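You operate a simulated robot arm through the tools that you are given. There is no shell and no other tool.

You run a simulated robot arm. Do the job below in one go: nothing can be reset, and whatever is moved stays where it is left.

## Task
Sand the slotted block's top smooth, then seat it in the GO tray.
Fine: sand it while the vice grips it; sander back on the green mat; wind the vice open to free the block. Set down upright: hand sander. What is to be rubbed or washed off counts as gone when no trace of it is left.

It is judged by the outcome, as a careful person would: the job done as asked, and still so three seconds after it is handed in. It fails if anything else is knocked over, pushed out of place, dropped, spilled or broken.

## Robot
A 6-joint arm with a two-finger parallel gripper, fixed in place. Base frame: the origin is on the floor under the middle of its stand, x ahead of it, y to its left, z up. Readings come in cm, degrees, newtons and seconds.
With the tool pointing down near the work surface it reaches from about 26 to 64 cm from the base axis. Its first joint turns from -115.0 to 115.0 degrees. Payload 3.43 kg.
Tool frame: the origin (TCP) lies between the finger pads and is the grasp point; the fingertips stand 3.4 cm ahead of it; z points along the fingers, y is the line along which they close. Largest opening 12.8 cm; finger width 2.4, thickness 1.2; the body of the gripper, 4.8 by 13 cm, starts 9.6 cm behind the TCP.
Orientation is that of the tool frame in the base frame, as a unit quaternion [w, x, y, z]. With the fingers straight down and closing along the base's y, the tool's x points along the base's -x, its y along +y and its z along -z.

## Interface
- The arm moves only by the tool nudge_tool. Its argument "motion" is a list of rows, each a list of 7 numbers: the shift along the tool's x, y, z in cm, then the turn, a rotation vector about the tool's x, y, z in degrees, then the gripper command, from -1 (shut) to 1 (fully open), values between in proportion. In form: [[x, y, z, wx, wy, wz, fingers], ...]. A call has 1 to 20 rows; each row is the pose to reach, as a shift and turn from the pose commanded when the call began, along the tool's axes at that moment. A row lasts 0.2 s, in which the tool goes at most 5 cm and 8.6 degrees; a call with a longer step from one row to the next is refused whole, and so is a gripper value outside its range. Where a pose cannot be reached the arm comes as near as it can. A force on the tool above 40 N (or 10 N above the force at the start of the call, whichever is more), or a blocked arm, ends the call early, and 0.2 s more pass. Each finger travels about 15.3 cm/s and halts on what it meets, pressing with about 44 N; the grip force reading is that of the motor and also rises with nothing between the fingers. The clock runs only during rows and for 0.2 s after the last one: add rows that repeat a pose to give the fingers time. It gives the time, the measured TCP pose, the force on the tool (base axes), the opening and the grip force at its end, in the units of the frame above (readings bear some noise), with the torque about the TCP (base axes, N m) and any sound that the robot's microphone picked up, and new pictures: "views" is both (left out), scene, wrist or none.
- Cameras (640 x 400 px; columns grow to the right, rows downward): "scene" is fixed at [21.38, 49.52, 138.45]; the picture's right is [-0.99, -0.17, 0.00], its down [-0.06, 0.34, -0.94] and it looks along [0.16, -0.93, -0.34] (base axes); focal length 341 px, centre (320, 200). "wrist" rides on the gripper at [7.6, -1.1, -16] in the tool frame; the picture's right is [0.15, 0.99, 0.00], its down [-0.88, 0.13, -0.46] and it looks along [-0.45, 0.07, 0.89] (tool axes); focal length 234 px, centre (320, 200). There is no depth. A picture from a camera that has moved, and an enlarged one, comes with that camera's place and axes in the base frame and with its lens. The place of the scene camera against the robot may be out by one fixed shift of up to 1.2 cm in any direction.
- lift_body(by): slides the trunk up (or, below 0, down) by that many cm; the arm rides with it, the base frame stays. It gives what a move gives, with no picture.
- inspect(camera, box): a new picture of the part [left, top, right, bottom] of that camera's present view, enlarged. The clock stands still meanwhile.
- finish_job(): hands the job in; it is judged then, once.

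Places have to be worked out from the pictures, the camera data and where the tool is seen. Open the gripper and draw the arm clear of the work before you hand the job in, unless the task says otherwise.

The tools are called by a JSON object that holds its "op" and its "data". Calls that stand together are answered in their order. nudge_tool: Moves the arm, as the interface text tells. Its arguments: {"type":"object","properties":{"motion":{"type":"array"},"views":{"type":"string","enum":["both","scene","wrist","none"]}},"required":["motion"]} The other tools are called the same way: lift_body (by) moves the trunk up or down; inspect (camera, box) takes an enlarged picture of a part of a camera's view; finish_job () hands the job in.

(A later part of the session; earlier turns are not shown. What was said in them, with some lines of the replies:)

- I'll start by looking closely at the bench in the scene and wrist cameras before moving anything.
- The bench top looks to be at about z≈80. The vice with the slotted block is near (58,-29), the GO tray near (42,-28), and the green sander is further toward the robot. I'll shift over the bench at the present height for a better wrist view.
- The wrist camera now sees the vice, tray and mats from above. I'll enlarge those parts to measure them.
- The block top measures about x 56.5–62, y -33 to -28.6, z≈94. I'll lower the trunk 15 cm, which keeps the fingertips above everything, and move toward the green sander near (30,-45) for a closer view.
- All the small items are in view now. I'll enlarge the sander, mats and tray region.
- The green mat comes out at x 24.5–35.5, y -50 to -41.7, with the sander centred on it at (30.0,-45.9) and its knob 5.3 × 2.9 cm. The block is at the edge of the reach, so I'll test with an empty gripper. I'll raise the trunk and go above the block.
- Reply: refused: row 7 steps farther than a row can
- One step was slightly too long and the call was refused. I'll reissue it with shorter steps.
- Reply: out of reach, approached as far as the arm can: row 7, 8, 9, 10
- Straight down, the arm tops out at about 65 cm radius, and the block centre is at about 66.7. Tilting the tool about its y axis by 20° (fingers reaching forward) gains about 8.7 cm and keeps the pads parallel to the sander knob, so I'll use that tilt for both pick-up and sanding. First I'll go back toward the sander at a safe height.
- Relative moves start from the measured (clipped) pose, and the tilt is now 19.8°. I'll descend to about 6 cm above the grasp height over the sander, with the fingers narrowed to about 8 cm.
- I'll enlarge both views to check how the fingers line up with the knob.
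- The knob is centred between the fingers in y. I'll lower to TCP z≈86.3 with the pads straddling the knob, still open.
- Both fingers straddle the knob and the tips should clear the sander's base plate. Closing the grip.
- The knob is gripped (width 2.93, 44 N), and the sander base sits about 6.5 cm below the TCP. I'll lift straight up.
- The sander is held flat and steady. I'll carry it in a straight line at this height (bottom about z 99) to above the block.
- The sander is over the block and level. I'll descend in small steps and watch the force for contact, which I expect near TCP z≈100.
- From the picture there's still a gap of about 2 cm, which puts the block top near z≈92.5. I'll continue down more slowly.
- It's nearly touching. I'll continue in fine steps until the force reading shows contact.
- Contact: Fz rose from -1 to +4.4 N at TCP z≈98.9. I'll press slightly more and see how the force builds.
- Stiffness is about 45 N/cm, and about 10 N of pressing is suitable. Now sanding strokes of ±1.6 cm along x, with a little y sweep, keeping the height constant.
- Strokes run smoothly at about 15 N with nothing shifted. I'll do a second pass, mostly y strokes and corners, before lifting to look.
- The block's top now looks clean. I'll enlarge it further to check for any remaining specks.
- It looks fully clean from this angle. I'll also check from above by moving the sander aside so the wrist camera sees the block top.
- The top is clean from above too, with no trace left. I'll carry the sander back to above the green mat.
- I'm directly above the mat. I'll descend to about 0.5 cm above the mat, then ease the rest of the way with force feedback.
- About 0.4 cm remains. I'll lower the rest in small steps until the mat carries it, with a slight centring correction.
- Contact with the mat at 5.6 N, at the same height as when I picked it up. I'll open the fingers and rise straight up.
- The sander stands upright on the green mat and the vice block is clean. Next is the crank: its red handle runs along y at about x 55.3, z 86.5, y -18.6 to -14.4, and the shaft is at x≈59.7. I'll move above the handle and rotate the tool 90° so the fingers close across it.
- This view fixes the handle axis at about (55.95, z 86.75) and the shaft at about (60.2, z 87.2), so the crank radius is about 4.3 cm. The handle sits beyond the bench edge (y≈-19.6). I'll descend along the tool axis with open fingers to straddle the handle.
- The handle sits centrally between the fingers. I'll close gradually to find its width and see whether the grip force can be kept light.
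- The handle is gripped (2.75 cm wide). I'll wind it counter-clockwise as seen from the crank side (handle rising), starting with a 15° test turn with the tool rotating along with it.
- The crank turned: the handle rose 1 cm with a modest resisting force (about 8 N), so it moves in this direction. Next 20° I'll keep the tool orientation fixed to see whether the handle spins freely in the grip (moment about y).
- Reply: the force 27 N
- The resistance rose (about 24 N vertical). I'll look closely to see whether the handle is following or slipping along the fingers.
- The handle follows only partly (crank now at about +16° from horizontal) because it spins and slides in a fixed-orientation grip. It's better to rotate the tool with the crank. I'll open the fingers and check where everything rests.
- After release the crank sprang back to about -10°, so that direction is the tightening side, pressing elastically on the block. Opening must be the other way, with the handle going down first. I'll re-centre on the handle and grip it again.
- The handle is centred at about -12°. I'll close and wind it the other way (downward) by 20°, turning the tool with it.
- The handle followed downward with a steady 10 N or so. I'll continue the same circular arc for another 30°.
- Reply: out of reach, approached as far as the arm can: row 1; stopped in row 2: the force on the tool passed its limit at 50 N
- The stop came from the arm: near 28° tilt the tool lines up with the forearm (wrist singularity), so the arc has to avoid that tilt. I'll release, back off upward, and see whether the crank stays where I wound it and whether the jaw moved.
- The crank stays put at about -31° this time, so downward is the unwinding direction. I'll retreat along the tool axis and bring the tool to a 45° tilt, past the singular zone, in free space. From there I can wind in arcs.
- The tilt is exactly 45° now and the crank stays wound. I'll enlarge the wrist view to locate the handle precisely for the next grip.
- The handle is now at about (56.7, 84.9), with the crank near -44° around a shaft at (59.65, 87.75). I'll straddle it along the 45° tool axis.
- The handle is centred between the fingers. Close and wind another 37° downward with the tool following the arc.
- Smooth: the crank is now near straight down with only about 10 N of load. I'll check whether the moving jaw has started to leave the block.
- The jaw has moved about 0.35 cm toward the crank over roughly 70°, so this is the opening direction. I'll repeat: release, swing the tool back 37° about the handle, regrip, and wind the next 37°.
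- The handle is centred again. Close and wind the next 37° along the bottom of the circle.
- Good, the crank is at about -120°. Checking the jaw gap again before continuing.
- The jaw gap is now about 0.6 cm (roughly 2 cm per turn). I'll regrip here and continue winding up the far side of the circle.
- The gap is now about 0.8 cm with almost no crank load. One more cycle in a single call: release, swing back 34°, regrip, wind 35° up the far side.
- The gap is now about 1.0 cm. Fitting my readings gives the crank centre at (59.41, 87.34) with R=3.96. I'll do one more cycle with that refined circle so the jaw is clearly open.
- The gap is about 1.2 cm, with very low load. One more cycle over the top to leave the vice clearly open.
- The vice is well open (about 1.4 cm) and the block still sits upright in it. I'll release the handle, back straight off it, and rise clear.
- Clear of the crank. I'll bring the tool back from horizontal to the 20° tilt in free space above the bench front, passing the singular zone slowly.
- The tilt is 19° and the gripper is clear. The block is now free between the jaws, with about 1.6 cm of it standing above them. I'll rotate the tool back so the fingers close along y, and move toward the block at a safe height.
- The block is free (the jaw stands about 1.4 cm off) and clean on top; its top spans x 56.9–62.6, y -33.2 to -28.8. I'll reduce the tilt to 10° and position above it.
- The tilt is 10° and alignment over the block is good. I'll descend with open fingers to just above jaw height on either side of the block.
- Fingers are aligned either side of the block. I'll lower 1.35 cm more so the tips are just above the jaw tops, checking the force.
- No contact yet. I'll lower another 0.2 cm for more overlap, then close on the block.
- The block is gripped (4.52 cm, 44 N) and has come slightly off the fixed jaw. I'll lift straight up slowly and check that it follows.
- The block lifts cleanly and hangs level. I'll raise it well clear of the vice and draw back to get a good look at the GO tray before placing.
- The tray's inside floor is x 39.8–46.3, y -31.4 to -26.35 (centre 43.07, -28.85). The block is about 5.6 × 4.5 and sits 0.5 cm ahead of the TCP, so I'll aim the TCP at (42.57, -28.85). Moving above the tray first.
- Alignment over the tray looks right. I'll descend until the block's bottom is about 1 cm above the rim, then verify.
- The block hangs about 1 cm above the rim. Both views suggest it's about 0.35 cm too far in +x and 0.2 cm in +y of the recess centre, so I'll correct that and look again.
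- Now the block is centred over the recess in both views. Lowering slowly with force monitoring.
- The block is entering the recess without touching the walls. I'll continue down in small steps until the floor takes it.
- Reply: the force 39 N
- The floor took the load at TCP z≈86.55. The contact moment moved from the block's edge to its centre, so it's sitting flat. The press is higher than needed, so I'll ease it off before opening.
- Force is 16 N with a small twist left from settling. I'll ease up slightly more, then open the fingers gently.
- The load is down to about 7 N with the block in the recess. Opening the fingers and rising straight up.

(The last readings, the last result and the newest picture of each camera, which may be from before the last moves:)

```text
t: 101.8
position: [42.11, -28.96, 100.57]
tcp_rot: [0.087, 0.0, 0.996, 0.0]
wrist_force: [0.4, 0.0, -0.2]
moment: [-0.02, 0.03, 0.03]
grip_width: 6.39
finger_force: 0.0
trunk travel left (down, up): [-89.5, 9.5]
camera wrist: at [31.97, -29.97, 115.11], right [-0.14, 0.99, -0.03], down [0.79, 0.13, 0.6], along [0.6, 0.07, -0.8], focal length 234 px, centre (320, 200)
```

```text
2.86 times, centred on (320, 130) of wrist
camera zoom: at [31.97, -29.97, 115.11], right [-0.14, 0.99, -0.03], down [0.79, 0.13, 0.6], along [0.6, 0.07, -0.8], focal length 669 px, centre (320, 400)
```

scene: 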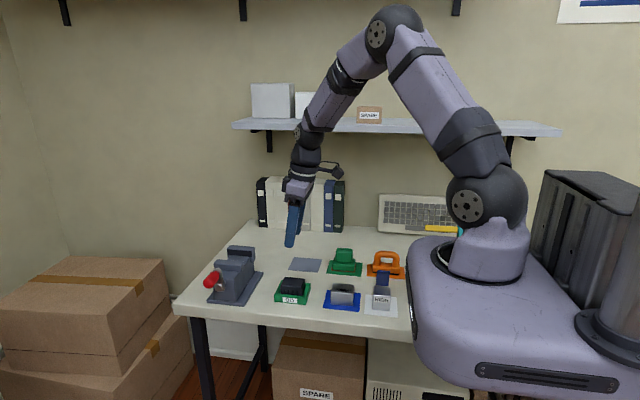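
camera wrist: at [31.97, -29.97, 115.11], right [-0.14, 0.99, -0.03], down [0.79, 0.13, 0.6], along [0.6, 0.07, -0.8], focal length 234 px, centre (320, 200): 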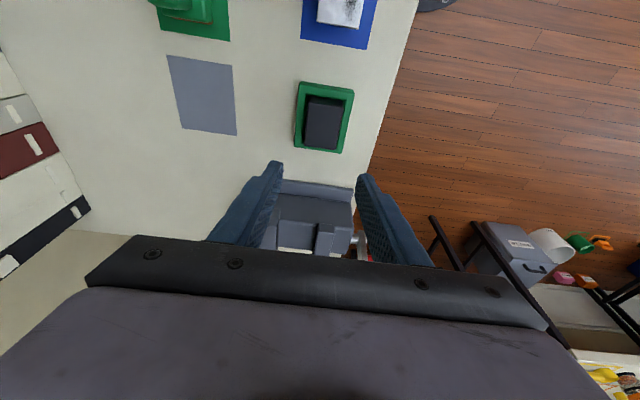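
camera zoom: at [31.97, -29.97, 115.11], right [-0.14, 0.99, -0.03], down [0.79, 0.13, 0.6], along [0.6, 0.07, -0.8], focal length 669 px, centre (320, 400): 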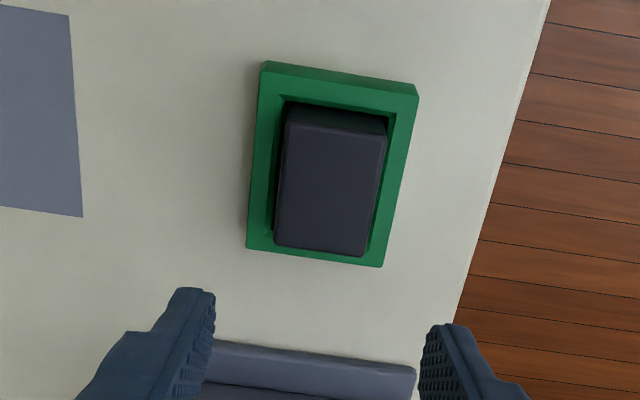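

The block is seated level in the GO tray. I'll check the top once more for specks and draw the arm up and away from the bench.

{"op": "inspect", "data": {"camera": "scene", "box": [280, 270, 310, 292]}}

{"op": "nudge_tool", "data": {"motion": [[-0.7, 0, -4, 0, 0, 0, 0], [-1.4, 0, -8, 0, 0, 0, 0], [-2.2, 3, -11.5, 0, 0, 0, 0], [-2.8, 7, -14, 0, 0, 0, 0], [-2.8, 11, -15, 0, 0, 0, 0], [-2.8, 15, -15.5, 0, 0, 0, 0], [-2.8, 19, -16, 0, 0, 0, 0], [-2.8, 23, -16, 0, 0, 0, 0], [-2.8, 26, -16, 0, 0, 0, 0], [-2.8, 26, -16, 0, 0, 0, 0]], "views": "both"}}

{"op": "inspect", "data": {"camera": "scene", "box": [180, 225, 420, 325]}}

{"op": "inspect", "data": {"camera": "scene", "box": [320, 235, 380, 285]}}

```text
16.00 times, centred on (295, 281) of scene
camera zoom: at [21.38, 49.52, 138.45], right [-0.99, -0.17, 0.0], down [-0.06, 0.34, -0.94], along [0.16, -0.93, -0.34], focal length 5451 px, centre (720, -1096)
```

zoom: 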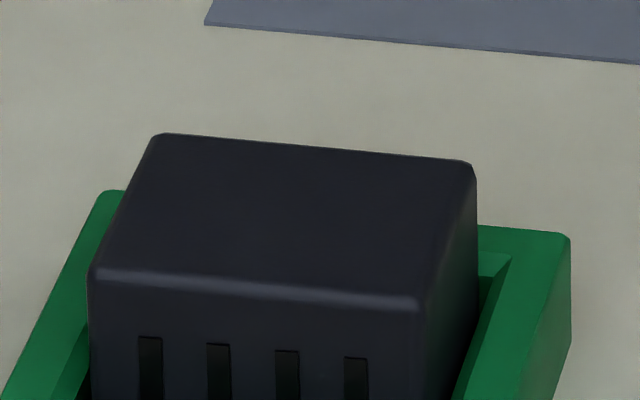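

```text
t: 104.0
position: [42.0, -2.94, 116.99]
tcp_rot: [0.088, 0.0, 0.996, 0.0]
wrist_force: [-0.1, -0.3, -0.8]
moment: [0.03, 0.02, -0.01]
grip_width: 6.39
finger_force: 0.1
trunk travel left (down, up): [-89.5, 9.5]
camera wrist: at [31.86, -3.98, 131.46], right [-0.14, 0.99, -0.03], down [0.79, 0.13, 0.6], along [0.6, 0.07, -0.8], focal length 234 px, centre (320, 200)
```

scene: 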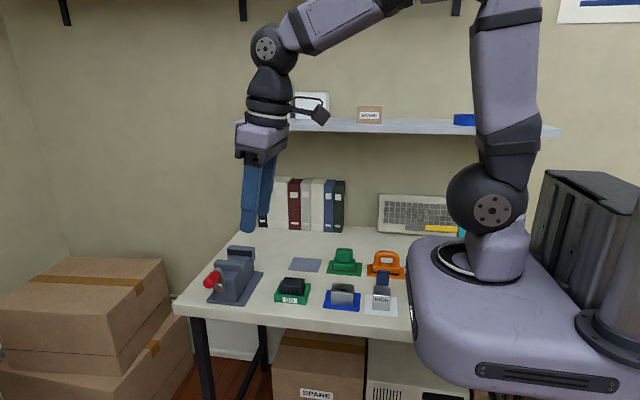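
wrist: 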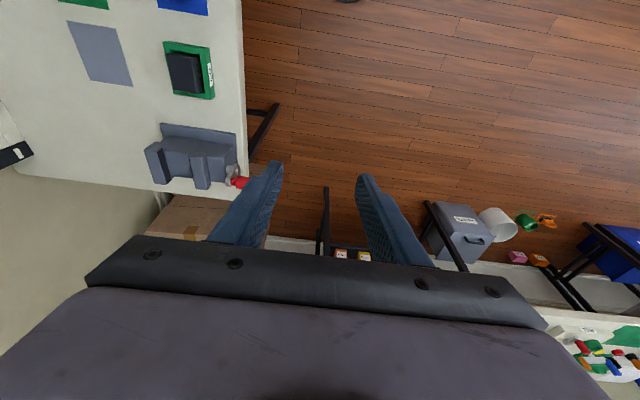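

```text
2.67 times, centred on (300, 275) of scene
camera zoom: at [21.38, 49.52, 138.45], right [-0.99, -0.17, 0.0], down [-0.06, 0.34, -0.94], along [0.16, -0.93, -0.34], focal length 908 px, centre (373, 0)
```

zoom: 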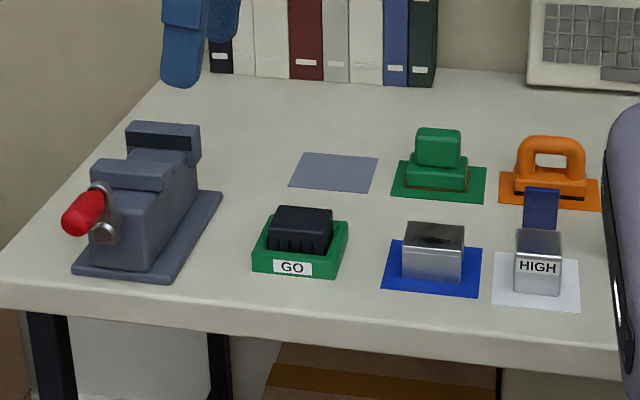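

```text
8.00 times, centred on (350, 260) of scene
camera zoom: at [21.38, 49.52, 138.45], right [-0.99, -0.17, 0.0], down [-0.06, 0.34, -0.94], along [0.16, -0.93, -0.34], focal length 2726 px, centre (80, -280)
```

zoom: 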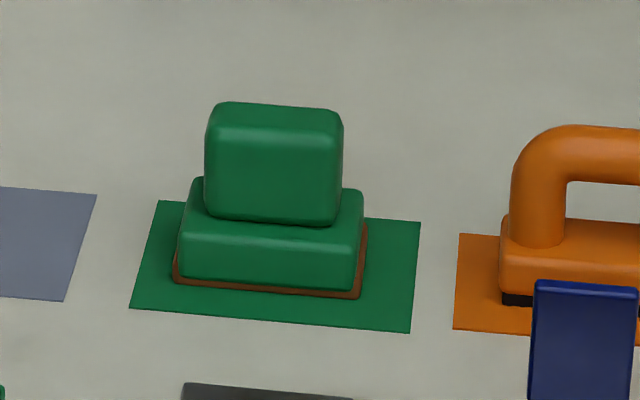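

Everything checks out:

- **Block:** its top is clean with no specks, and it sits level in the GO tray.
- **Sander:** it stands upright on the green mat.
- **Vice:** it is wound open.
- **Rest of the bench:** nothing else has moved, and the gripper is open and clear.

I'm handing the job in.

{"op": "finish_job", "data": {}}

```text
The job is handed in.
```

The job is done and handed in. The slotted block's top is sanded clean and the block sits level in the GO tray.

- **Sanding:** I sanded the block with the green hand sander while the vice gripped it. Close-ups from the front and from above show no specks left.
- **Sander:** it is back upright on the green mat, close to where it started.
- **Vice:** it is wound open, with a gap of about 1.4 cm. I first turned the crank the wrong way, which tightened the vice briefly. Nothing shifted, and I then wound it open the other way.
- **Placing the block:** I pressed it into the tray a little harder than planned (about 39 N) before easing off. It stayed flat and nothing moved.
- **Everything else:** nothing else on the bench looked moved in the last picture. The gripper is open and the arm is clear of the bench.
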